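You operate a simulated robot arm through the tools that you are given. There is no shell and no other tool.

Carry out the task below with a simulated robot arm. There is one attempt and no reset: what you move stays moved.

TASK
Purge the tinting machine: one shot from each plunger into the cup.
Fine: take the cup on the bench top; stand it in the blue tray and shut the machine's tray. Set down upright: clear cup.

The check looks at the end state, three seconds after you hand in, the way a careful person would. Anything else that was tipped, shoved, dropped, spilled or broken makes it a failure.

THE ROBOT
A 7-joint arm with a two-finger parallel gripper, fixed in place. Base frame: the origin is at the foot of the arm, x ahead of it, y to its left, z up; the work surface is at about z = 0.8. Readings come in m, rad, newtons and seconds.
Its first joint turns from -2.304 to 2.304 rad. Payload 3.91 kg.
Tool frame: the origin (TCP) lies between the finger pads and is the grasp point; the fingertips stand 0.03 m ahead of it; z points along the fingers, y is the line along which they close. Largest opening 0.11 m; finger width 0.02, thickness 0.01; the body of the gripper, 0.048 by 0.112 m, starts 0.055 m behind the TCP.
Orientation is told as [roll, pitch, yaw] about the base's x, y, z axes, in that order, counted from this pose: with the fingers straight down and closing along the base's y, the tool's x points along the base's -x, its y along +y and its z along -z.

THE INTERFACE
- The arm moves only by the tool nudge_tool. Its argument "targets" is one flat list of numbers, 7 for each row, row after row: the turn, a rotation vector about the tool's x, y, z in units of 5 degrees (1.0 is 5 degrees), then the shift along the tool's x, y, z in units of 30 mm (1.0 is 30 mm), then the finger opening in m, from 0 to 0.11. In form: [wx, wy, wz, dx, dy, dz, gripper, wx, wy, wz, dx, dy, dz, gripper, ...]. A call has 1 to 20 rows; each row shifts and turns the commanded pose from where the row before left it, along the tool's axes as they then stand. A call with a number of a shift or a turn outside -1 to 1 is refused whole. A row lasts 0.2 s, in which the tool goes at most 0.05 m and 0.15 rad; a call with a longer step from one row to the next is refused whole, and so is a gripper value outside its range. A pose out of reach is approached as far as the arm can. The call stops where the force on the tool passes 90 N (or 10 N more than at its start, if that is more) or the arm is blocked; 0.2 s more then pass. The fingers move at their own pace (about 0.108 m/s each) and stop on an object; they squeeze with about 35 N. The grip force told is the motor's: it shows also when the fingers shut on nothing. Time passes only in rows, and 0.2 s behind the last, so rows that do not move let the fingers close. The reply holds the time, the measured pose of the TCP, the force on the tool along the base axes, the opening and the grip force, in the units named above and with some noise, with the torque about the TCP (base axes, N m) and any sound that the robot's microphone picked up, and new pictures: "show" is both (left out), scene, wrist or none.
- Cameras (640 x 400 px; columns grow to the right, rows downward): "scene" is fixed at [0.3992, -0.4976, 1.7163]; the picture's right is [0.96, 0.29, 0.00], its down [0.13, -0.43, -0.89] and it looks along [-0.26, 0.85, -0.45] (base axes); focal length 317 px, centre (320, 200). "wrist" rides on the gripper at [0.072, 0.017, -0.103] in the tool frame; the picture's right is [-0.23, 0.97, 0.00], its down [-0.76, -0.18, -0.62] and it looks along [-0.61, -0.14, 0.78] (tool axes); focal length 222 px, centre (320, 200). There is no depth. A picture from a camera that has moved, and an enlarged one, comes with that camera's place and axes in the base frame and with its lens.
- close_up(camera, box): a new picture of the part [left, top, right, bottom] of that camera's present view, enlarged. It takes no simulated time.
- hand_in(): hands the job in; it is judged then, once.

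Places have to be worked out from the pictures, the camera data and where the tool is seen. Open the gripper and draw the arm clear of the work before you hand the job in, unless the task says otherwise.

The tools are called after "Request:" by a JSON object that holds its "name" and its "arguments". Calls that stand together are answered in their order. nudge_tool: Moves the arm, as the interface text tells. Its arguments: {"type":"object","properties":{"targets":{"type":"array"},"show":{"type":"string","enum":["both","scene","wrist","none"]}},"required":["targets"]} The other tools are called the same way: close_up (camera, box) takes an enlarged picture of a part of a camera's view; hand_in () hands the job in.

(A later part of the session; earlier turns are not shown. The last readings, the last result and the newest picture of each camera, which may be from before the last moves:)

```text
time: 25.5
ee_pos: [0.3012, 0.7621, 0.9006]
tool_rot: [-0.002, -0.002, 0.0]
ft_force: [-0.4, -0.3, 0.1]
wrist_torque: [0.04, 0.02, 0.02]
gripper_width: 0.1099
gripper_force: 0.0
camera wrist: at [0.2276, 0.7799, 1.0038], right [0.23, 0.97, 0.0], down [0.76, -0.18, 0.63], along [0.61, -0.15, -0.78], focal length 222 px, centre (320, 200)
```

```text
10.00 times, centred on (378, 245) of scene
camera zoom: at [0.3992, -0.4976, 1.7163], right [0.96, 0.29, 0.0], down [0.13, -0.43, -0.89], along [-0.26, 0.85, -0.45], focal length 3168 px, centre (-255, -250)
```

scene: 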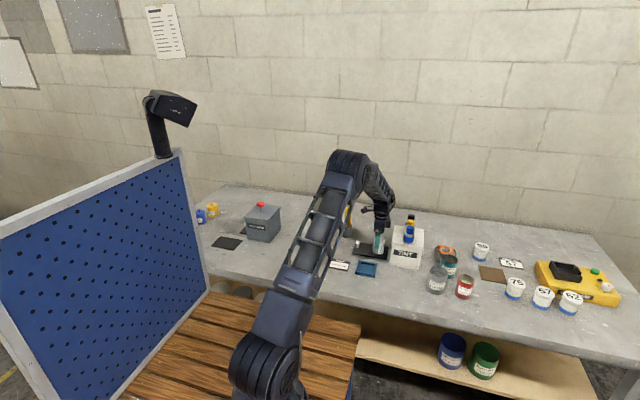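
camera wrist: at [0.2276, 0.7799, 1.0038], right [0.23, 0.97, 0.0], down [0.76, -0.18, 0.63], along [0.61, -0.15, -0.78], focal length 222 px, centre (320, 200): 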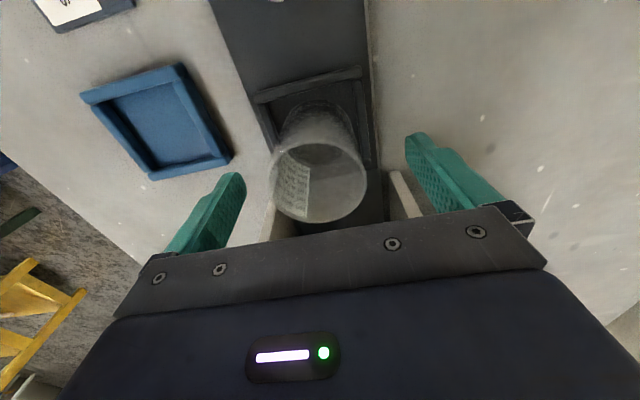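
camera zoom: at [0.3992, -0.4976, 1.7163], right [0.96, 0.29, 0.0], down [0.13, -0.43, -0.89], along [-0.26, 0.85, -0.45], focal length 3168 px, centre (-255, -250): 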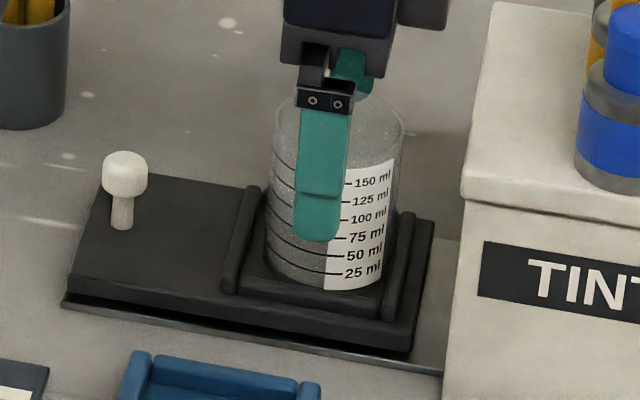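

The cup stands upright and centred in the tray pocket. I'll lift clear, move back over the knob, tilt, and stop just above it.

Request:
{"name": "nudge_tool", "arguments": {"targets": [0, 0, 0, 0, 0, -0.6, 0.11, 0, 0, 0, 0, 0, -0.9, 0.11, 0, 0, 0, 0, 0, -0.9, 0.11, 0, 0, 0, 0, 0, -0.3, 0.11, 0, 0, 0, 0.92, 0, 0, 0.11, 0, 0, 0, 0.92, 0, 0, 0.11, 0, 0, 0, 0.92, 0, 0, 0.1, 0, 0, 0, 0.92, 0, 0, 0.09, 0, -0.91, 0, 0, 0, 0, 0.08, 0, -0.91, 0, 0, 0, 0, 0.07, 0, -0.91, 0, 0, 0, 0, 0.06, 0, -0.91, 0, 0, 0, 0, 0.06, 0, -0.91, 0, 0, 0, 0, 0.06, 0, 0, 0, 0.4, 0, 0.93, 0.06, 0, 0, 0, 0.4, 0, 0.93, 0.06, 0, 0, 0, 0, 0, 0, 0.06]}}

Request:
{"name": "close_up", "arguments": {"camera": "scene", "box": [335, 205, 425, 275]}}

```text
time: 28.9
ee_pos: [0.1908, 0.7625, 0.9209]
tool_rot: [-0.002, -0.399, 0.001]
ft_force: [-0.6, 0.7, 0.0]
wrist_torque: [-0.01, -0.01, 0.0]
gripper_width: 0.0599
gripper_force: 0.0
camera wrist: at [0.083, 0.7801, 0.9882], right [0.21, 0.97, 0.09], down [0.46, -0.18, 0.87], along [0.86, -0.14, -0.48], focal length 222 px, centre (320, 200)
```

scene: 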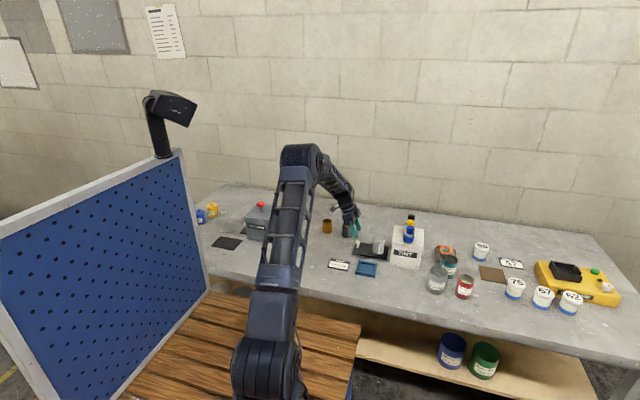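
wrist: 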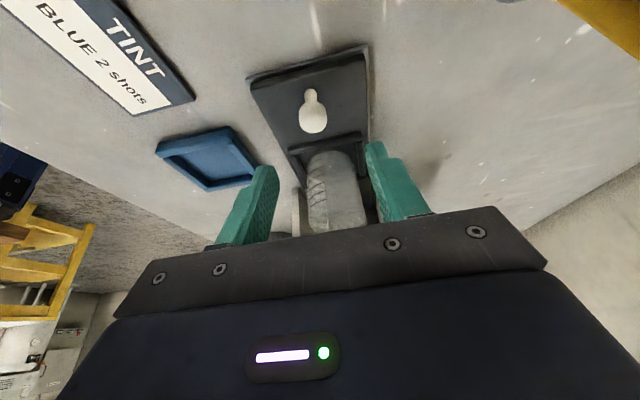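

```text
5.71 times, centred on (380, 240) of scene
camera zoom: at [0.3992, -0.4976, 1.7163], right [0.96, 0.29, 0.0], down [0.13, -0.43, -0.89], along [-0.26, 0.85, -0.45], focal length 1810 px, centre (-23, -29)
```

zoom: 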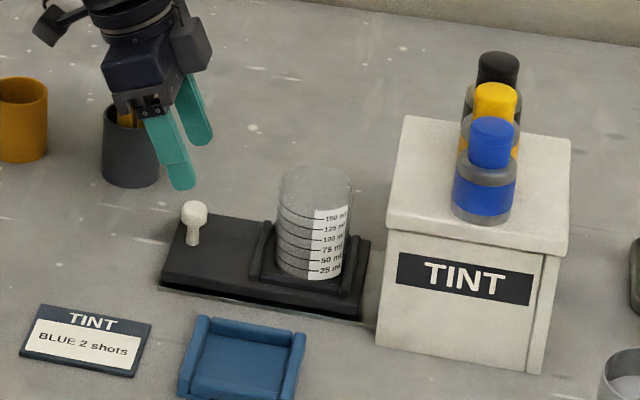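

The knob is at about (0.203, 0.761). I'll lower onto it and grip it as before.

Request:
{"name": "nudge_tool", "arguments": {"targets": [0, 0, 0, 0.233, -0.02, 0.745, 0.06, 0, 0, 0, 0.233, -0.02, 0.745, 0.06, 0, 0, 0, 0.233, -0.02, 0.745, 0.06, 0, 0, 0, 0, 0, 0, 0.06, 0, 0, 0, 0, 0, 0, 0.03, 0, 0, 0, 0, 0, 0, 0.0, 0, 0, 0, 0, 0, 0, 0.0], "show": "wrist"}}

```text
time: 30.5
ee_pos: [0.1973, 0.76, 0.851]
tool_rot: [-0.004, -0.402, 0.0]
ft_force: [1.0, -1.8, -1.9]
wrist_torque: [0.01, -0.07, 0.0]
gripper_width: 0.0209
gripper_force: 46.0
camera wrist: at [0.0898, 0.7781, 0.9184], right [0.21, 0.97, 0.09], down [0.46, -0.18, 0.87], along [0.86, -0.14, -0.48], focal length 222 px, centre (320, 200)
```

wrist: 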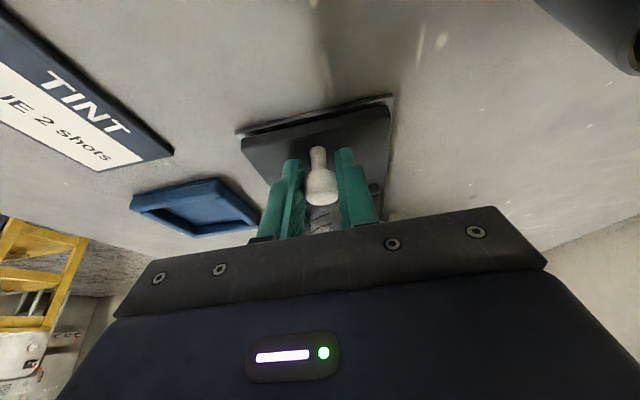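

The knob is gripped again. I'll push the tray in slowly and in stages, watching that the cup clears the machine's opening.

Request:
{"name": "nudge_tool", "arguments": {"targets": [0, 0, 0, -0.12, 0, 0.052, 0, 0, 0, 0, -0.22, 0, 0.094, 0, 0, 0, 0, -0.3, 0, 0.127, 0, 0, 0, 0, -0.3, 0, 0.127, 0, 0, 0, 0, -0.2, 0, 0.085, 0]}}

Request:
{"name": "close_up", "arguments": {"camera": "scene", "box": [335, 205, 425, 275]}}

```text
time: 31.7
ee_pos: [0.2343, 0.7596, 0.8516]
tool_rot: [-0.002, -0.401, -0.003]
ft_force: [0.4, 0.5, 1.8]
wrist_torque: [0.0, 0.16, -0.06]
gripper_width: 0.0212
gripper_force: 45.0
camera wrist: at [0.1265, 0.7781, 0.9184], right [0.21, 0.97, 0.09], down [0.46, -0.18, 0.87], along [0.86, -0.14, -0.48], focal length 222 px, centre (320, 200)
```

scene: 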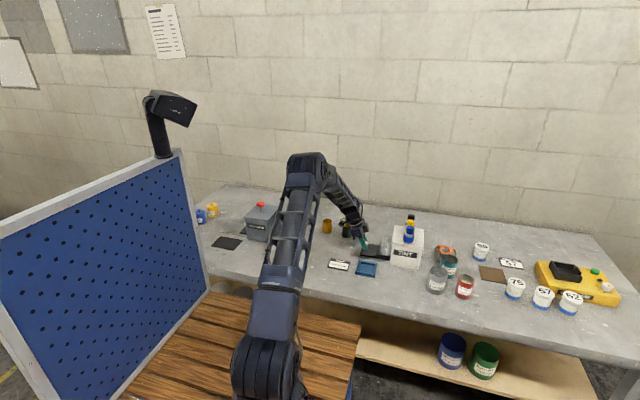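
wrist: 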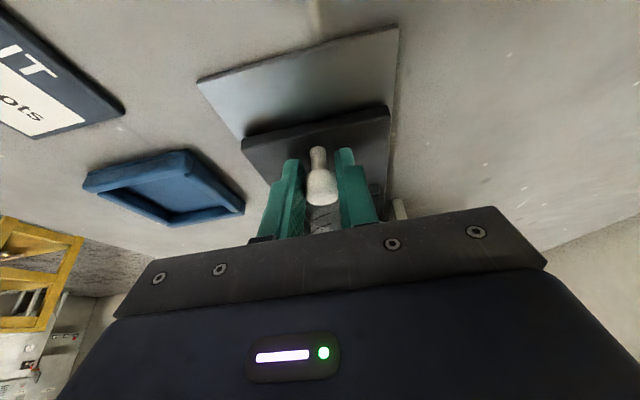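

```text
5.71 times, centred on (380, 240) of scene
camera zoom: at [0.3992, -0.4976, 1.7163], right [0.96, 0.29, 0.0], down [0.13, -0.43, -0.89], along [-0.26, 0.85, -0.45], focal length 1810 px, centre (-23, -29)
```

zoom: 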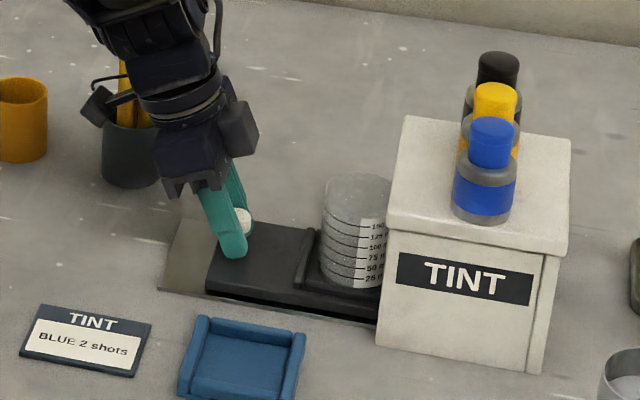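

The cup's leading edge is passing under the lid with no resistance. I'll continue slowly.

Request:
{"name": "nudge_tool", "arguments": {"targets": [0, 0, 0, -0.15, 0, 0.064, 0, 0, 0, 0, -0.2, 0, 0.085, 0, 0, 0, 0, -0.2, 0, 0.085, 0, 0, 0, 0, -0.2, 0, 0.085, 0, 0, 0, 0, -0.2, 0, 0.085, 0, 0, 0, 0, -0.2, 0, 0.085, 0], "show": "scene"}}

Request:
{"name": "close_up", "arguments": {"camera": "scene", "box": [335, 205, 425, 275]}}

```text
time: 33.1
ee_pos: [0.272, 0.7606, 0.8511]
tool_rot: [-0.002, -0.4, -0.001]
ft_force: [0.2, 2.0, 8.5]
wrist_torque: [0.03, -0.25, 0.03]
gripper_width: 0.0212
gripper_force: 45.1
```

scene: 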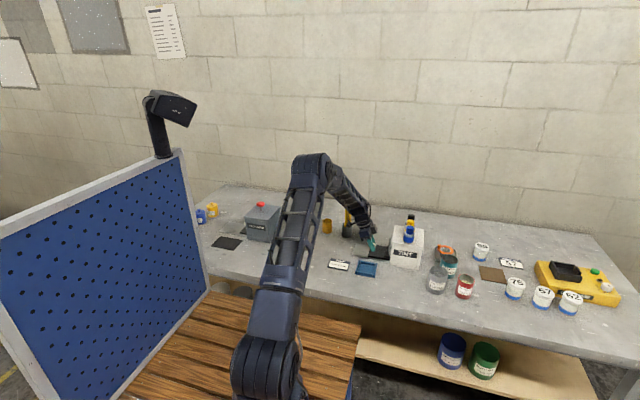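

```text
5.71 times, centred on (380, 240) of scene
camera zoom: at [0.3992, -0.4976, 1.7163], right [0.96, 0.29, 0.0], down [0.13, -0.43, -0.89], along [-0.26, 0.85, -0.45], focal length 1810 px, centre (-23, -29)
```

zoom: 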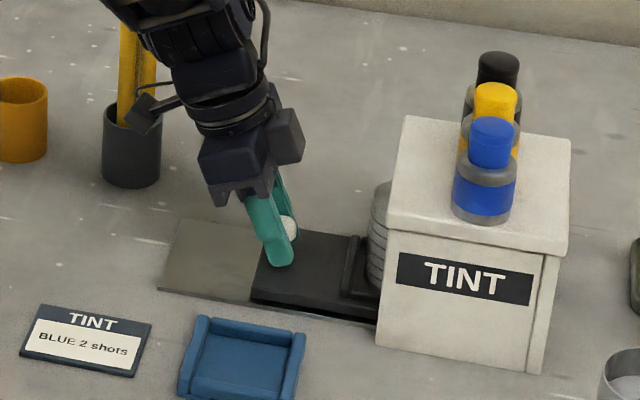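

The cup goes in freely. I'll finish closing the tray, slowing near the stop.

Request:
{"name": "nudge_tool", "arguments": {"targets": [0, 0, 0, -0.2, 0, 0.085, 0, 0, 0, 0, -0.25, 0, 0.106, 0, 0, 0, 0, -0.25, 0, 0.106, 0, 0, 0, 0, -0.25, 0, 0.106, 0, 0, 0, 0, -0.25, 0, 0.106, 0, 0, 0, 0, -0.2, 0, 0.085, 0, 0, 0, 0, -0.14, 0, 0.06, 0, 0, 0, 0, -0.1, 0, 0.042, 0, 0, 0, 0, 0, 0, 0, 0]}}

Request:
{"name": "close_up", "arguments": {"camera": "scene", "box": [335, 205, 425, 275]}}

```text
time: 35.1
ee_pos: [0.3218, 0.7606, 0.8501]
tool_rot: [-0.003, -0.399, 0.0]
ft_force: [-39.4, -1.3, 11.0]
wrist_torque: [-0.02, 0.31, -0.04]
gripper_width: 0.0215
gripper_force: 45.1
camera wrist: at [0.2141, 0.7778, 0.9172], right [0.21, 0.97, 0.09], down [0.46, -0.17, 0.87], along [0.86, -0.14, -0.49], focal length 222 px, centre (320, 200)
```

scene: 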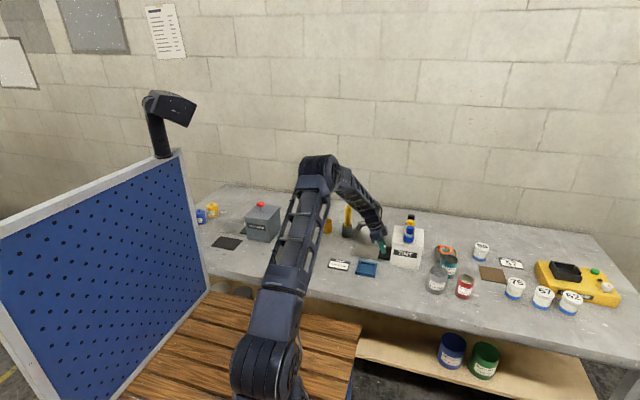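
wrist: 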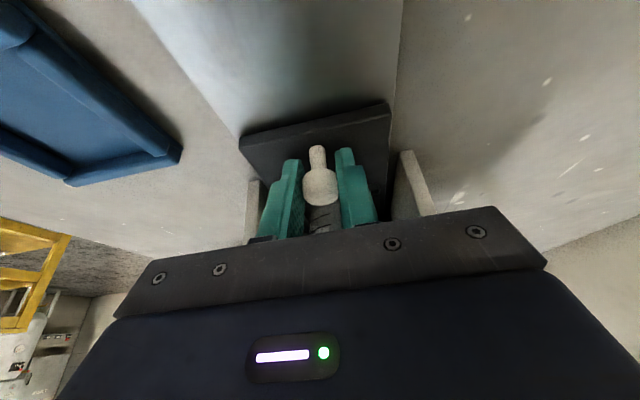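

```text
5.71 times, centred on (380, 240) of scene
camera zoom: at [0.3992, -0.4976, 1.7163], right [0.96, 0.29, 0.0], down [0.13, -0.43, -0.89], along [-0.26, 0.85, -0.45], focal length 1810 px, centre (-23, -29)
```

zoom: 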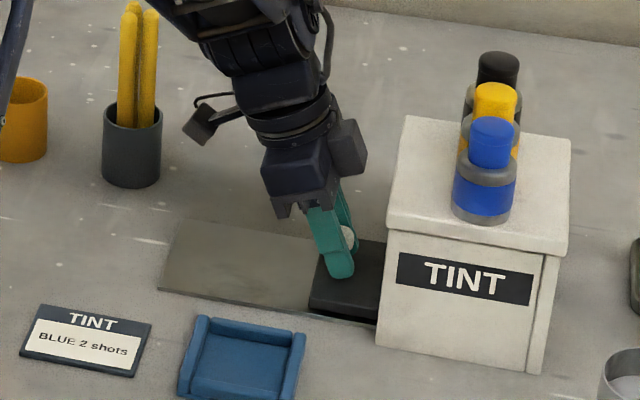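

The tray is shut against its stop (−39 N). I'll release the knob, back away upward, straighten the tool and look at the plungers from above.

Request:
{"name": "nudge_tool", "arguments": {"targets": [0, 0, 0, 0, 0, 0, 0.03, 0, 0, 0, 0, 0, 0, 0.06, 0, 0, 0, 0, 0, -0.5, 0.06, 0, 0, 0, 0, 0, -0.9, 0.06, 0, 0, 0, 0, 0, -0.9, 0.06, 0, 0, 0, 0, 0, -0.9, 0.04, 0, 0, 0, 0, 0, -0.9, 0.02, 0, 0, 0, 0, 0, -0.9, 0.0, 0, 0, 0, 0, 0, -0.9, 0.0, 0, 0.91, 0, 0, 0, -0.9, 0.0, 0, 0.91, 0, 0, 0, -0.9, 0, 0, 0.91, 0, 0, 0, -0.9, 0, 0, 0.91, 0, 0, 0, -0.5, 0, 0, 0.91, 0, 0, 0, 0, 0, 0, 0, 0, -0.9, 0, 0, 0, 0, 0, 0, -0.9, 0, 0, 0, 0, 0, 0, -0.9, 0, 0, 0, 0, 0, 0, 0, 0, 0, 0]}}

Request:
{"name": "close_up", "arguments": {"camera": "wrist", "box": [220, 80, 420, 240]}}

```text
time: 38.9
ee_pos: [0.3085, 0.7609, 1.1059]
tool_rot: [-0.005, -0.002, 0.0]
ft_force: [0.1, -1.4, 0.9]
wrist_torque: [0.01, -0.05, 0.01]
gripper_width: 0.0
gripper_force: 34.8
camera wrist: at [0.2355, 0.7784, 1.2085], right [0.23, 0.97, 0.0], down [0.76, -0.18, 0.63], along [0.61, -0.14, -0.78], focal length 222 px, centre (320, 200)
```

scene: 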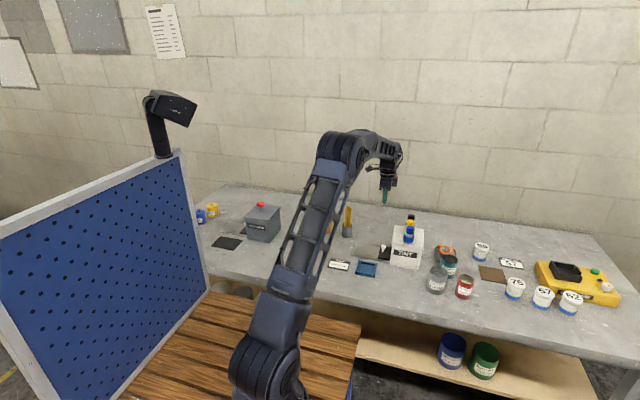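
wrist: 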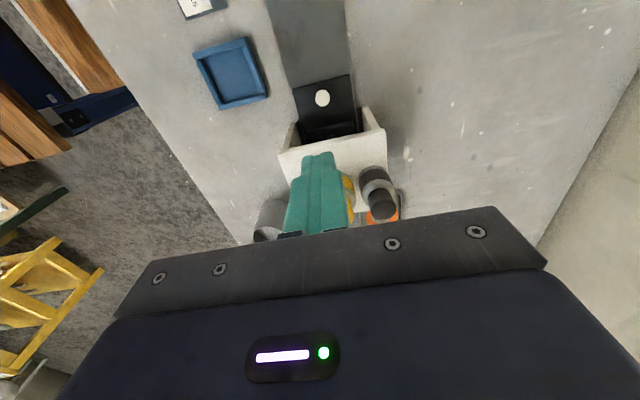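

```text
2.50 times, centred on (320, 160) of wrist
camera zoom: at [0.2355, 0.7784, 1.2085], right [0.23, 0.97, 0.0], down [0.76, -0.18, 0.63], along [0.61, -0.14, -0.78], focal length 555 px, centre (320, 300)
```

zoom: 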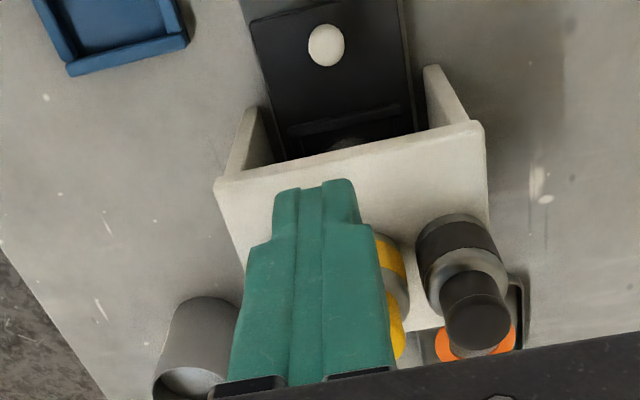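

The closed fingers block part of the view, so I'll open them to see all three plungers.

Request:
{"name": "nudge_tool", "arguments": {"targets": [0, 0, 0, 0, 0, 0, 0.06, 0, 0, 0, 0, 0, 0, 0.11, 0, 0, 0, 0, 0, 0, 0.11], "show": "wrist"}}

Request:
{"name": "close_up", "arguments": {"camera": "wrist", "box": [240, 120, 420, 240]}}

Request:
{"name": "close_up", "arguments": {"camera": "scene", "box": [380, 205, 440, 275]}}

```text
time: 39.7
ee_pos: [0.3085, 0.7611, 1.1047]
tool_rot: [-0.003, -0.003, -0.001]
ft_force: [0.1, 0.9, 0.8]
wrist_torque: [-0.01, 0.01, -0.03]
gripper_width: 0.11
gripper_force: 0.0
camera wrist: at [0.2355, 0.7785, 1.2084], right [0.23, 0.97, 0.0], down [0.76, -0.18, 0.63], along [0.61, -0.14, -0.78], focal length 222 px, centre (320, 200)
```

wrist: 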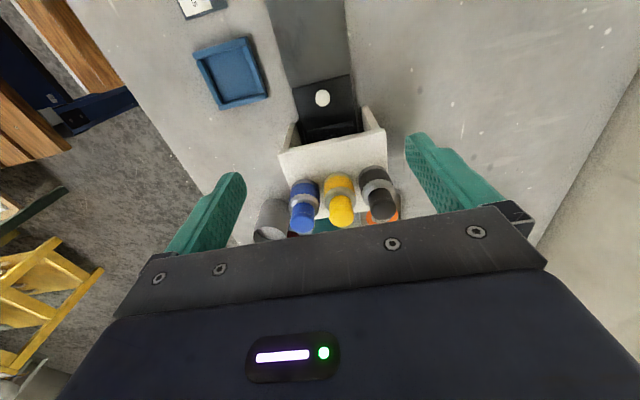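

```text
3.33 times, centred on (330, 180) of wrist
camera zoom: at [0.2355, 0.7785, 1.2084], right [0.23, 0.97, 0.0], down [0.76, -0.18, 0.63], along [0.61, -0.14, -0.78], focal length 740 px, centre (287, 267)
```

zoom: 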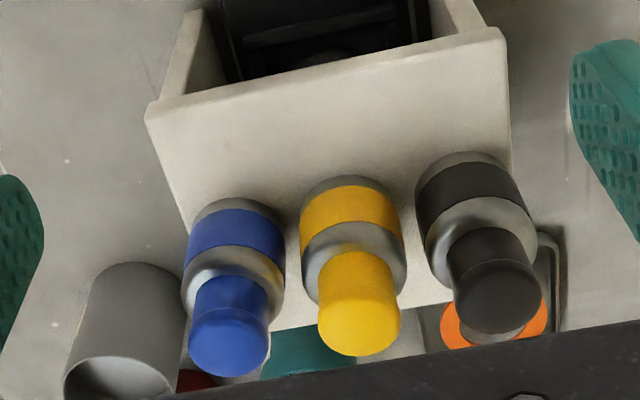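

```text
5.71 times, centred on (410, 240) of scene
camera zoom: at [0.3992, -0.4976, 1.7163], right [0.96, 0.29, 0.0], down [0.13, -0.43, -0.89], along [-0.26, 0.85, -0.45], focal length 1810 px, centre (-194, -29)
```

zoom: 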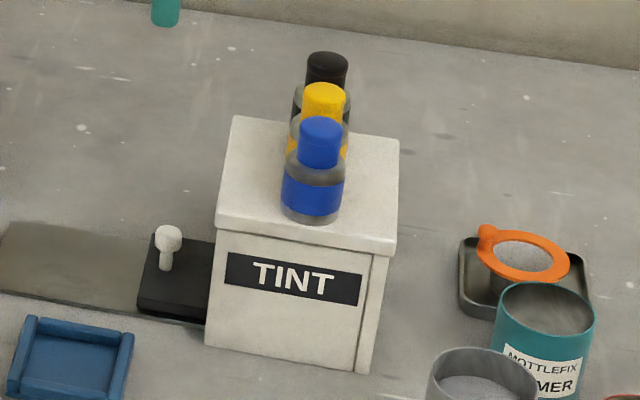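

All three plunger caps resolve to x≈0.429, y≈0.708 / 0.761 / 0.812, with tops near z≈1.00. I'll close the fingers and hover over the blue cap.

Request:
{"name": "nudge_tool", "arguments": {"targets": [0, 0, 0, 0, 0, 0, 0.06, 0, 0, 0, 0, 0, 0, 0.0, 0, 0, 0, -0.6, -0.26, 0, 0.0, 0, 0, 0, -0.85, -0.38, 0, 0.0, 0, 0, 0, -0.85, -0.38, 0, 0.0, 0, 0, 0, -0.85, -0.38, 0, 0.0, 0, 0, 0, -0.84, -0.37, 0, 0.0, 0, 0, 0, 0, 0, 0.8, 0, 0, 0, 0, 0, 0, 0.7, 0, 0, 0, 0, 0, 0, 0, 0]}}

Request:
{"name": "close_up", "arguments": {"camera": "scene", "box": [380, 185, 450, 255]}}

Request:
{"name": "close_up", "arguments": {"camera": "wrist", "box": [240, 100, 420, 240]}}

```text
time: 41.9
ee_pos: [0.4289, 0.7071, 1.061]
tool_rot: [0.0, -0.002, -0.002]
ft_force: [-0.4, -0.5, -0.7]
wrist_torque: [0.01, -0.01, 0.0]
gripper_width: 0.0
gripper_force: 35.1
camera wrist: at [0.3559, 0.7252, 1.1642], right [0.23, 0.97, 0.0], down [0.76, -0.18, 0.63], along [0.61, -0.14, -0.78], focal length 222 px, centre (320, 200)
```

scene: 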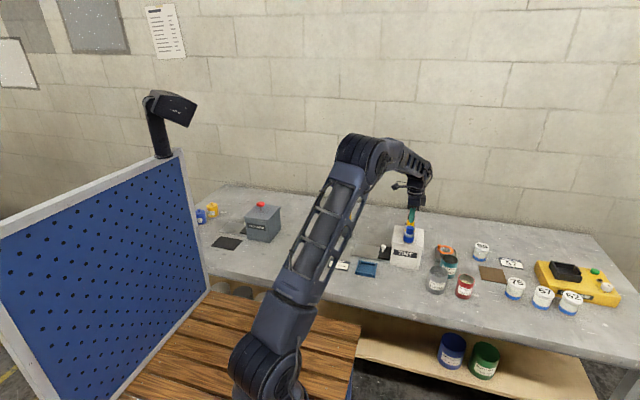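
wrist: 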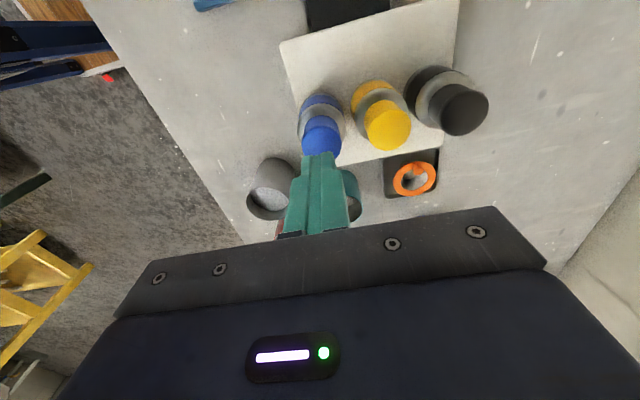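

```text
5.71 times, centred on (415, 220) of scene
camera zoom: at [0.3992, -0.4976, 1.7163], right [0.96, 0.29, 0.0], down [0.13, -0.43, -0.89], along [-0.26, 0.85, -0.45], focal length 1810 px, centre (-223, 86)
```

zoom: 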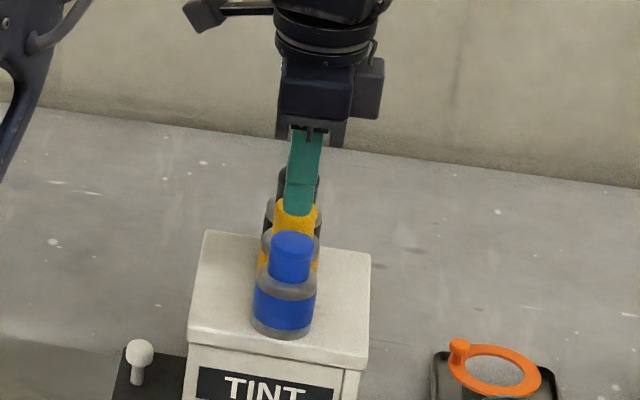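

```text
2.86 times, centred on (330, 170) of wrist
camera zoom: at [0.3559, 0.7252, 1.1642], right [0.23, 0.97, 0.0], down [0.76, -0.18, 0.63], along [0.61, -0.14, -0.78], focal length 635 px, centre (291, 286)
```

zoom: 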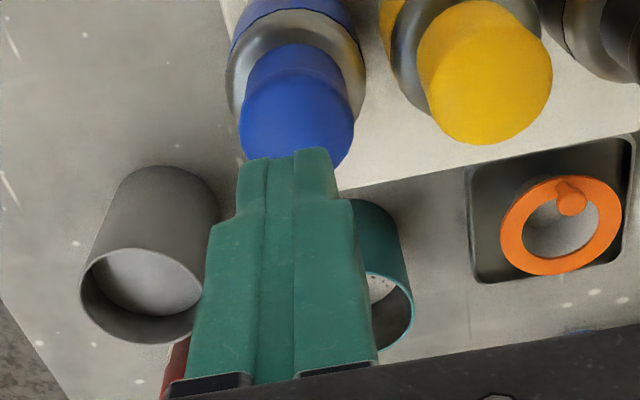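

The fingertips are over the blue cap (cap ≈ (0.429, 0.709), top ≈ 1.00). I'll lower close to it, then press in small steps and listen.

Request:
{"name": "nudge_tool", "arguments": {"targets": [0, 0, 0, 0, 0.07, 0.8, 0, 0, 0, 0, 0, 0, 0.15, 0, 0, 0, 0, 0, 0, 0.15, 0, 0, 0, 0, 0, 0, 0.15, 0], "show": "wrist"}}

```text
time: 42.9
ee_pos: [0.4283, 0.7092, 1.0269]
tool_rot: [0.0, -0.004, -0.002]
ft_force: [-0.8, -6.2, 23.7]
wrist_torque: [-0.2, -0.05, 0.05]
gripper_width: 0.0
gripper_force: 35.1
heard: click
camera wrist: at [0.3554, 0.7266, 1.1291], right [0.23, 0.97, 0.0], down [0.76, -0.18, 0.63], along [0.61, -0.14, -0.78], focal length 222 px, centre (320, 200)
```

wrist: 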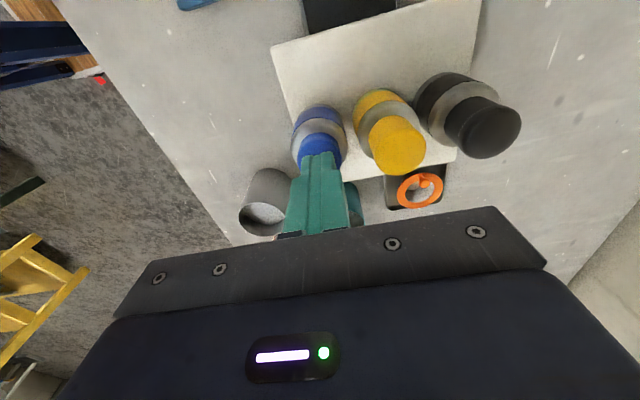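

I heard one click with about 24 N on the blue plunger, so that's one shot. I'll release straight up and check whether anything else sounds.

Request:
{"name": "nudge_tool", "arguments": {"targets": [0, 0, 0, 0, 0, -0.4, 0, 0, 0, 0, 0, 0, -0.8, 0, 0, 0, 0, 0, 0, -0.3, 0, 0, 0, 0, 0, 0, 0, 0]}}

Request:
{"name": "close_up", "arguments": {"camera": "scene", "box": [380, 185, 450, 255]}}

Request:
{"name": "close_up", "arguments": {"camera": "wrist", "box": [240, 100, 420, 240]}}

```text
time: 43.9
ee_pos: [0.4287, 0.7097, 1.0685]
tool_rot: [-0.002, -0.002, -0.002]
ft_force: [-0.5, -0.7, 0.4]
wrist_torque: [-0.04, 0.0, 0.01]
gripper_width: 0.0002
gripper_force: 35.1
camera wrist: at [0.3556, 0.7269, 1.1715], right [0.23, 0.97, 0.0], down [0.76, -0.18, 0.63], along [0.61, -0.14, -0.78], focal length 222 px, centre (320, 200)
```

scene: 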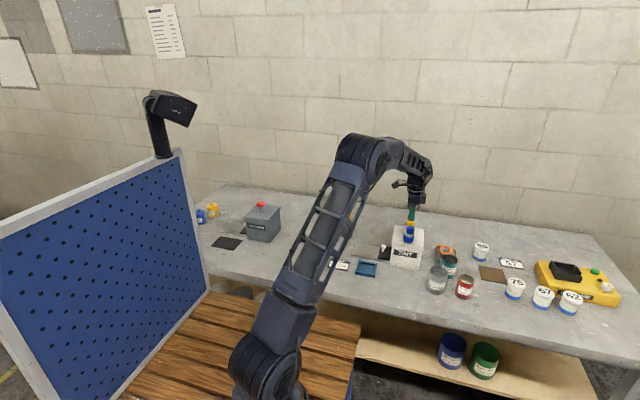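
wrist: 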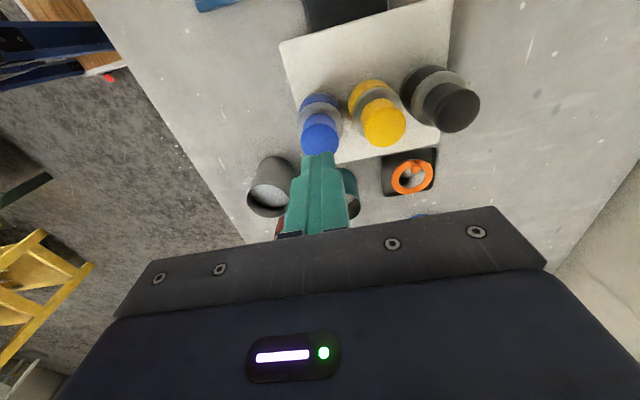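

```text
5.71 times, centred on (415, 220) of scene
camera zoom: at [0.3992, -0.4976, 1.7163], right [0.96, 0.29, 0.0], down [0.13, -0.43, -0.89], along [-0.26, 0.85, -0.45], focal length 1810 px, centre (-223, 86)
```

zoom: 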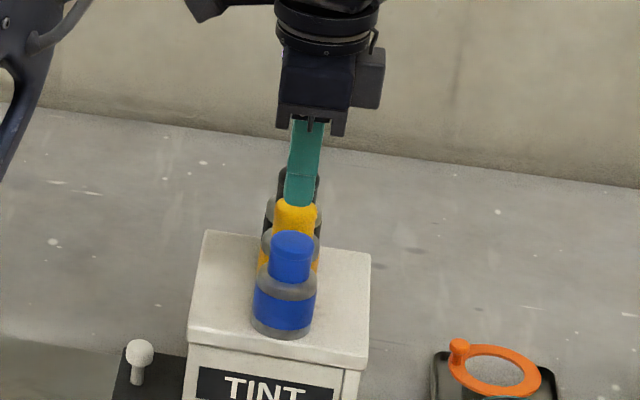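

```text
2.86 times, centred on (330, 170) of wrist
camera zoom: at [0.3556, 0.7269, 1.1715], right [0.23, 0.97, 0.0], down [0.76, -0.18, 0.63], along [0.61, -0.14, -0.78], focal length 635 px, centre (291, 286)
```

zoom: 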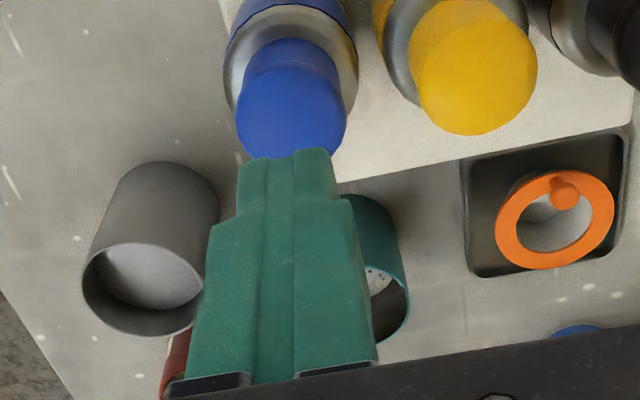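

The blue plunger sprang back with no second click. I'll move over the yellow cap at y≈0.761 and press the same way.

Request:
{"name": "nudge_tool", "arguments": {"targets": [0, 0, 0, 0, 0.8, 0, 0, 0, 0, 0, 0, 0.9, 0, 0, 0, 0, 0, 0, 0, 0, 0, 0, 0, 0, 0, 0, 0.9, 0, 0, 0, 0, 0, 0, 0.15, 0, 0, 0, 0, 0, 0, 0.15, 0, 0, 0, 0, 0, 0, 0.15, 0, 0, 0, 0, 0, 0, 0.13, 0], "show": "wrist"}}

```text
time: 45.7
ee_pos: [0.4293, 0.7607, 1.0253]
tool_rot: [0.001, -0.002, -0.001]
ft_force: [-3.8, -4.2, 23.2]
wrist_torque: [-0.16, 0.05, -0.03]
gripper_width: 0.0
gripper_force: 34.5
heard: click
camera wrist: at [0.3553, 0.7782, 1.1292], right [0.23, 0.97, 0.0], down [0.76, -0.18, 0.63], along [0.61, -0.14, -0.78], focal length 222 px, centre (320, 200)
```

wrist: 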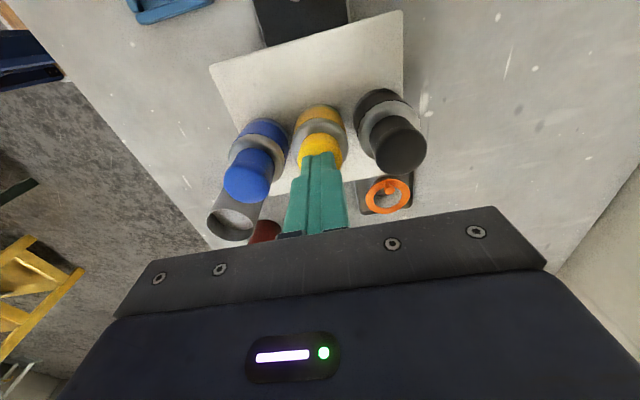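

Yellow clicked once. I'll release it, move over the black cap at y≈0.812 and hover to confirm alignment before pressing.

Request:
{"name": "nudge_tool", "arguments": {"targets": [0, 0, 0, 0, 0, -0.4, 0, 0, 0, 0, 0, 0, -0.8, 0, 0, 0, 0, 0, 0, -0.3, 0, 0, 0, 0, 0, 0.85, 0, 0, 0, 0, 0, 0, 0.85, 0, 0, 0, 0, 0, 0, 0, 0, 0]}}

Request:
{"name": "close_up", "arguments": {"camera": "wrist", "box": [240, 100, 420, 240]}}

```text
time: 47.1
ee_pos: [0.4285, 0.811, 1.0678]
tool_rot: [-0.004, 0.0, -0.003]
ft_force: [0.4, 0.4, 1.0]
wrist_torque: [-0.02, 0.02, -0.02]
gripper_width: 0.0
gripper_force: 35.5
camera wrist: at [0.3555, 0.8295, 1.1708], right [0.23, 0.97, 0.0], down [0.76, -0.18, 0.63], along [0.61, -0.14, -0.78], focal length 222 px, centre (320, 200)
```

scene: 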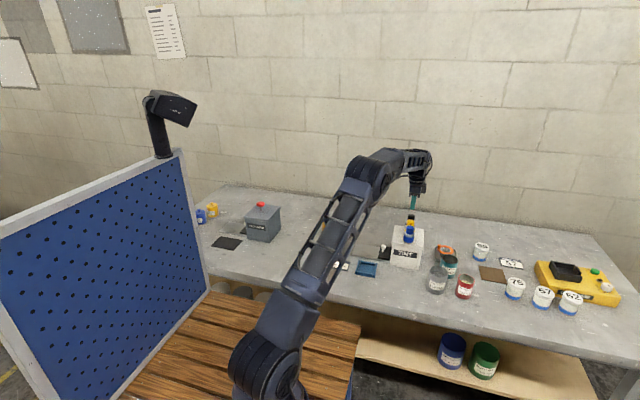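
wrist: 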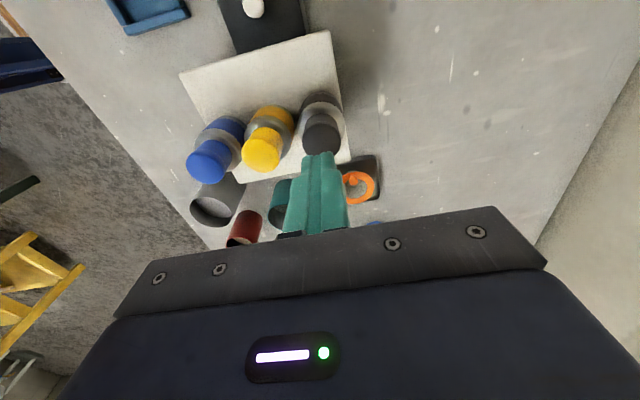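

```text
2.86 times, centred on (330, 170) of wrist
camera zoom: at [0.3555, 0.8295, 1.1708], right [0.23, 0.97, 0.0], down [0.76, -0.18, 0.63], along [0.61, -0.14, -0.78], focal length 635 px, centre (291, 286)
```

zoom: 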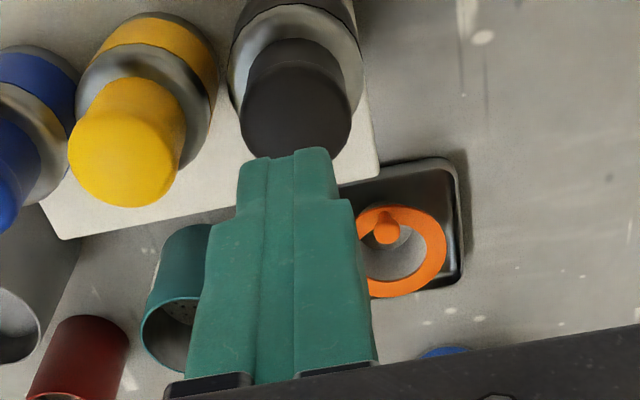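

The fingers line up with the black cap the same way as they did with blue. Pressing it now.

Request:
{"name": "nudge_tool", "arguments": {"targets": [0, 0, 0, 0, 0.03, 0.9, 0, 0, 0, 0, 0, 0, 0.15, 0, 0, 0, 0, 0, 0, 0.15, 0, 0, 0, 0, 0, 0, 0.15, 0, 0, 0, 0, 0, 0, 0.13, 0], "show": "wrist"}}

```text
time: 48.3
ee_pos: [0.4276, 0.8121, 1.0262]
tool_rot: [-0.001, -0.002, -0.002]
ft_force: [-1.6, 2.0, 20.6]
wrist_torque: [0.04, 0.01, 0.03]
gripper_width: 0.0004
gripper_force: 34.7
heard: click
camera wrist: at [0.3554, 0.83, 1.1294], right [0.23, 0.97, 0.0], down [0.76, -0.18, 0.63], along [0.61, -0.14, -0.78], focal length 222 px, centre (320, 200)
```

wrist: 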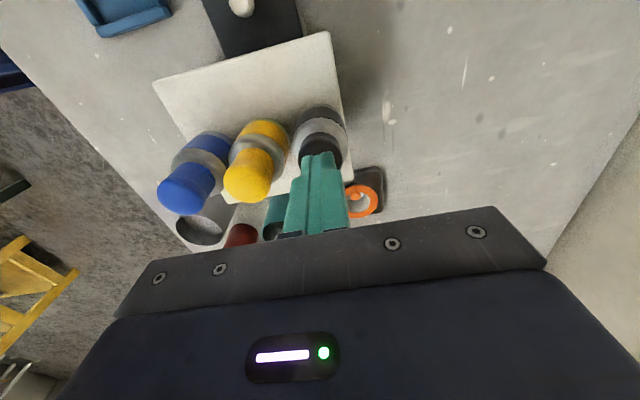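

Black clicked once, so all three shots are done. I'll release, rise, move back over the tray knob and tilt as before, stopping just above it.

Request:
{"name": "nudge_tool", "arguments": {"targets": [0, 0, 0, 0, 0, -0.4, 0, 0, 0, 0, 0, 0, -0.8, 0, 0, 0, 0, 0, 0, -0.6, 0, 0, 0, 0, 0.9, -0.35, 0, 0, 0, 0, 0, 0.92, -0.35, 0, 0, 0, 0, 0, 0.92, -0.35, 0, 0, 0, 0, 0, 0.92, -0.35, 0, 0, 0, 0, 0, 0.92, -0.33, 0, 0, 0, -0.91, 0, 0, 0, 0, 0.03, 0, -0.91, 0, 0, 0, 0, 0.06, 0, -0.91, 0, 0, 0, 0, 0.06, 0, -0.91, 0, 0, 0, 0, 0.06, 0, -0.91, 0, 0, 0, 0, 0.06, 0, 0, 0, 0.28, 0, 0.9, 0.06, 0, 0, 0, 0.28, 0, 0.9, 0.06, 0, 0, 0, 0.28, 0, 0.9, 0.06, 0, 0, 0, 0.28, 0, 0.9, 0.06, 0, 0, 0, 0.28, 0, 0.9, 0.06, 0, 0, 0, 0, 0, 0, 0.06]}}

Request:
{"name": "close_up", "arguments": {"camera": "wrist", "box": [220, 50, 420, 240]}}

```text
time: 52.3
ee_pos: [0.3064, 0.7604, 0.9379]
tool_rot: [-0.004, -0.4, 0.0]
ft_force: [-0.1, -0.8, -0.1]
wrist_torque: [0.0, -0.03, -0.01]
gripper_width: 0.0601
gripper_force: 0.0
camera wrist: at [0.1988, 0.7778, 1.0042], right [0.21, 0.97, 0.09], down [0.46, -0.18, 0.87], along [0.86, -0.14, -0.48], focal length 222 px, centre (320, 200)
```

scene: 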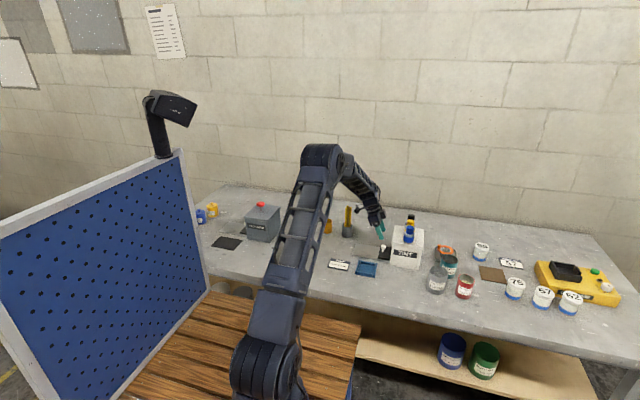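
wrist: 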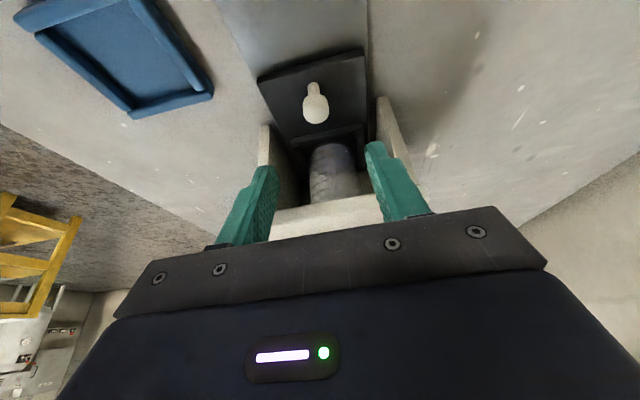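

```text
2.11 times, centred on (320, 145) of wrist
camera zoom: at [0.1988, 0.7778, 1.0042], right [0.21, 0.97, 0.09], down [0.46, -0.18, 0.87], along [0.86, -0.14, -0.48], focal length 468 px, centre (320, 316)
```

zoom: 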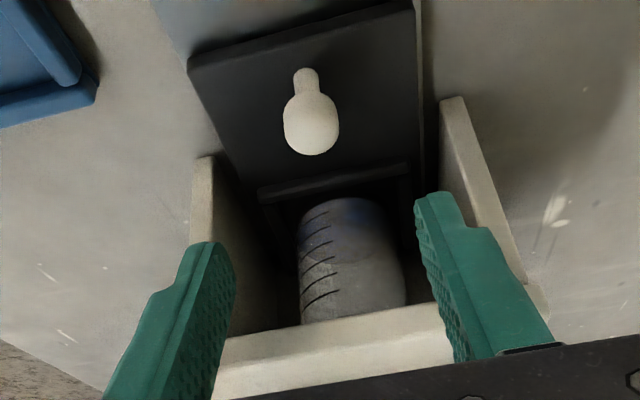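

There's blue tint in the cup inside the machine. I'll lower onto the knob and grip it.

Request:
{"name": "nudge_tool", "arguments": {"targets": [0, 0, 0, 0.16, 0, 0.7225, 0.06, 0, 0, 0, 0.16, 0, 0.7225, 0.06, 0, 0, 0, 0.16, 0, 0.7225, 0.06, 0, 0, 0, 0.16, 0, 0.7225, 0.06, 0, 0, 0, 0, 0, 0, 0.06, 0, 0, 0, 0, 0, 0, 0.03, 0, 0, 0, 0, 0, 0, 0.0, 0, 0, 0, 0, 0, 0, 0.0], "show": "wrist"}}

```text
time: 54.1
ee_pos: [0.3192, 0.7604, 0.8495]
tool_rot: [-0.002, -0.4, 0.0]
ft_force: [-0.6, 13.3, -3.3]
wrist_torque: [0.07, 0.01, 0.09]
gripper_width: 0.0213
gripper_force: 45.3
camera wrist: at [0.2135, 0.778, 0.9166], right [0.21, 0.97, 0.09], down [0.46, -0.18, 0.87], along [0.86, -0.14, -0.48], focal length 222 px, centre (320, 200)
```

wrist: 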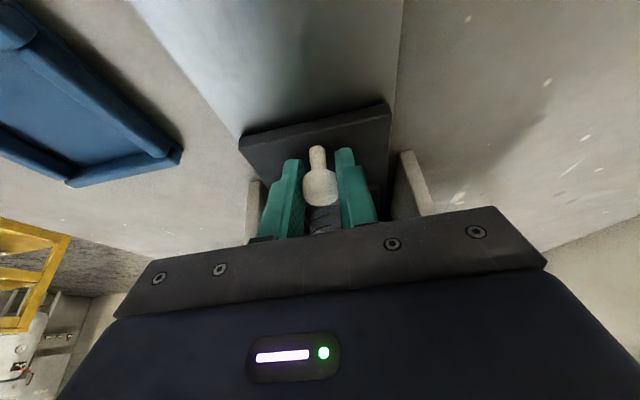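

The knob is gripped. I'll pull the tray out smoothly, with a slow start and stop.

Request:
{"name": "nudge_tool", "arguments": {"targets": [0, 0, 0, 0.1, 0, -0.042, 0, 0, 0, 0, 0.2, 0, -0.085, 0, 0, 0, 0, 0.28, 0, -0.119, 0, 0, 0, 0, 0.28, 0, -0.119, 0, 0, 0, 0, 0.28, 0, -0.119, 0, 0, 0, 0, 0.28, 0, -0.119, 0, 0, 0, 0, 0.28, 0, -0.119, 0, 0, 0, 0, 0.28, 0, -0.119, 0, 0, 0, 0, 0.28, 0, -0.119, 0, 0, 0, 0, 0.28, 0, -0.119, 0, 0, 0, 0, 0.28, 0, -0.119, 0, 0, 0, 0, 0.28, 0, -0.119, 0, 0, 0, 0, 0.28, 0, -0.119, 0, 0, 0, 0, 0.25, 0, -0.106, 0, 0, 0, 0, 0.18, 0, -0.076, 0, 0, 0, 0, 0.12, 0, -0.051, 0, 0, 0, 0, 0.06, 0, -0.026, 0, 0, 0, 0, 0, 0, 0, 0]}}

Request:
{"name": "close_up", "arguments": {"camera": "scene", "box": [335, 205, 425, 275]}}

```text
time: 57.9
ee_pos: [0.1937, 0.7605, 0.851]
tool_rot: [-0.005, -0.401, -0.003]
ft_force: [37.9, 0.4, -15.5]
wrist_torque: [-0.03, -0.29, 0.01]
gripper_width: 0.0215
gripper_force: 45.0
camera wrist: at [0.0874, 0.7785, 0.9169], right [0.21, 0.97, 0.08], down [0.46, -0.18, 0.87], along [0.86, -0.15, -0.48], focal length 222 px, centre (320, 200)
```

scene: 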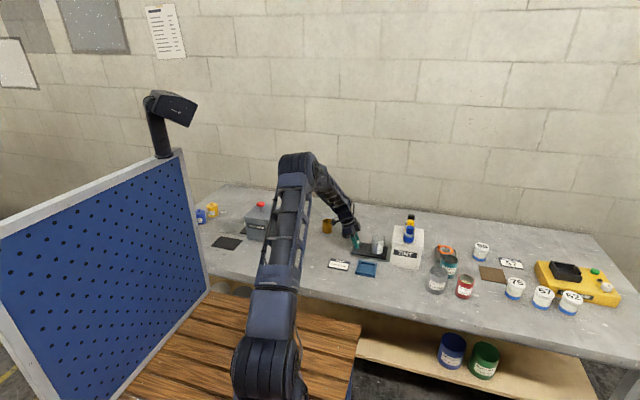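
wrist: 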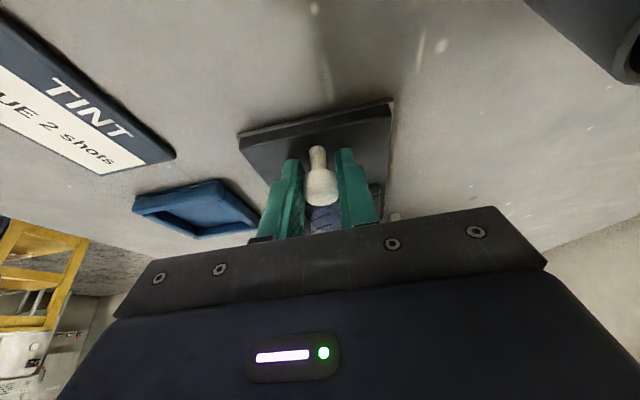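

```text
5.71 times, centred on (380, 240) of scene
camera zoom: at [0.3992, -0.4976, 1.7163], right [0.96, 0.29, 0.0], down [0.13, -0.43, -0.89], along [-0.26, 0.85, -0.45], focal length 1810 px, centre (-23, -29)
```

zoom: 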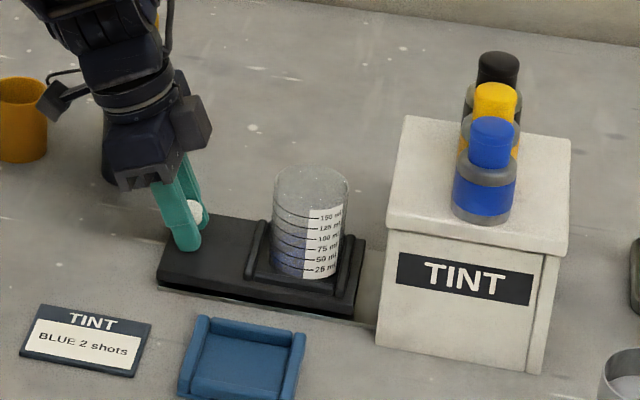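

The tray is out with the tinted cup upright. The cup crept down in the grip last time, so I'll grip it deeper and keep the carry short. First I'll release the knob and move above the cup.

Request:
{"name": "nudge_tool", "arguments": {"targets": [0, 0, 0, 0, 0, 0, 0.03, 0, 0, 0, 0, 0, 0, 0.06, 0, 0, 0, 0, 0, -0.5, 0.06, 0, 0, 0, 0, 0, -0.9, 0.06, 0, 0, 0, 0, 0, -0.9, 0.08, 0, 0, 0, 0, 0, -0.9, 0.1, 0, 0, 0, 0, 0, -0.9, 0.11, 0, 0.91, 0, 0, 0, -0.9, 0.11, 0, 0.91, 0, 0, 0, 0, 0.11, 0, 0.91, 0, 0, 0, 0, 0.11, 0, 0.91, 0, 0, 0, 0, 0.11, 0, 0.94, 0, 0, 0, 0, 0.11, 0, 0, 0, -0.9, 0, 0, 0.11, 0, 0, 0, -0.9, 0, 0, 0.11, 0, 0, 0, -0.9, 0, 0, 0.11, 0, 0, 0, -0.9, 0, 0, 0.11, 0, 0, 0, -0.9, 0, 0, 0.11, 0, 0, 0, 0, 0, 0, 0.11]}}

Request:
{"name": "close_up", "arguments": {"camera": "wrist", "box": [220, 50, 420, 240]}}

```text
time: 61.7
ee_pos: [0.2667, 0.7614, 0.9888]
tool_rot: [-0.004, 0.003, -0.002]
ft_force: [0.9, 0.2, -0.2]
wrist_torque: [0.04, 0.05, 0.0]
gripper_width: 0.1101
gripper_force: 0.1
camera wrist: at [0.195, 0.7789, 1.092], right [0.23, 0.97, 0.0], down [0.76, -0.18, 0.62], along [0.61, -0.14, -0.78], focal length 222 px, centre (320, 200)
```

scene: 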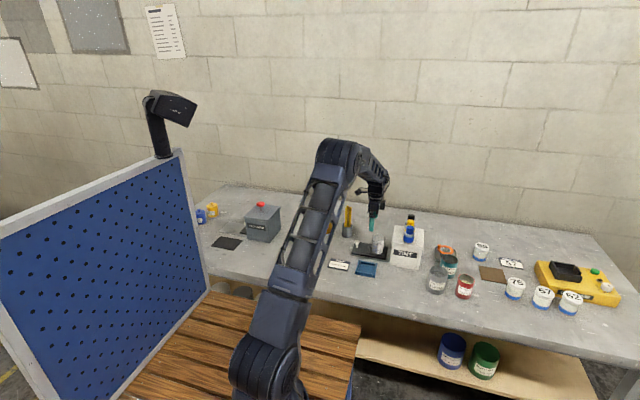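
wrist: 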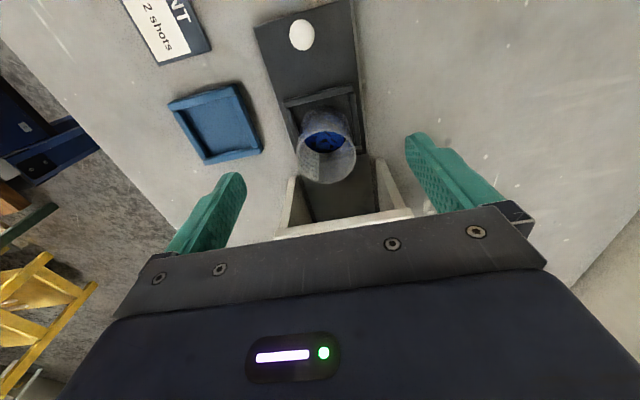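

```text
2.11 times, centred on (320, 145) of wrist
camera zoom: at [0.195, 0.7789, 1.092], right [0.23, 0.97, 0.0], down [0.76, -0.18, 0.62], along [0.61, -0.14, -0.78], focal length 468 px, centre (320, 316)
```

zoom: 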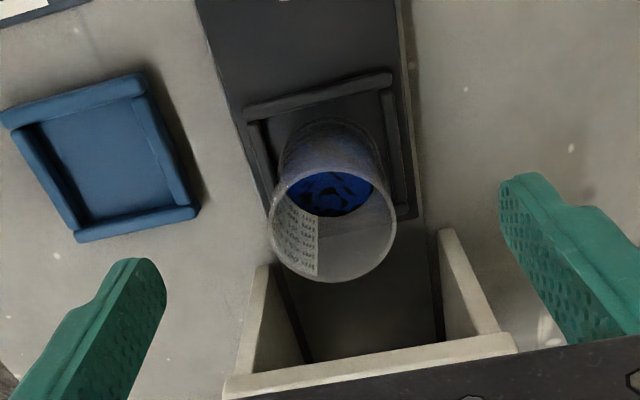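

I'll zoom in on the cup's contents to check that the shots landed inside.

Request:
{"name": "close_up", "arguments": {"camera": "wrist", "box": [290, 95, 370, 190]}}

Request:
{"name": "close_up", "arguments": {"camera": "scene", "box": [360, 230, 400, 262]}}

```text
4.21 times, centred on (330, 142) of wrist
camera zoom: at [0.195, 0.7789, 1.092], right [0.23, 0.97, 0.0], down [0.76, -0.18, 0.62], along [0.61, -0.14, -0.78], focal length 935 px, centre (278, 442)
```

zoom: 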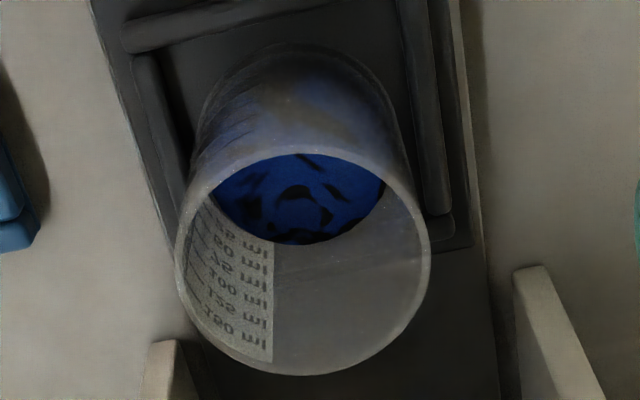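

```text
12.50 times, centred on (380, 246) of scene
camera zoom: at [0.3992, -0.4976, 1.7163], right [0.96, 0.29, 0.0], down [0.13, -0.43, -0.89], along [-0.26, 0.85, -0.45], focal length 3960 px, centre (-430, -375)
```

zoom: 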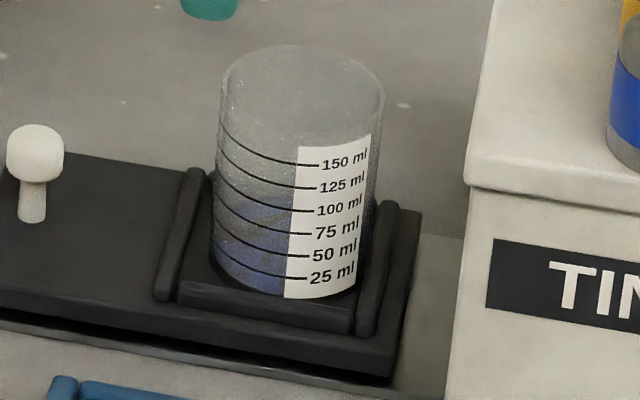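

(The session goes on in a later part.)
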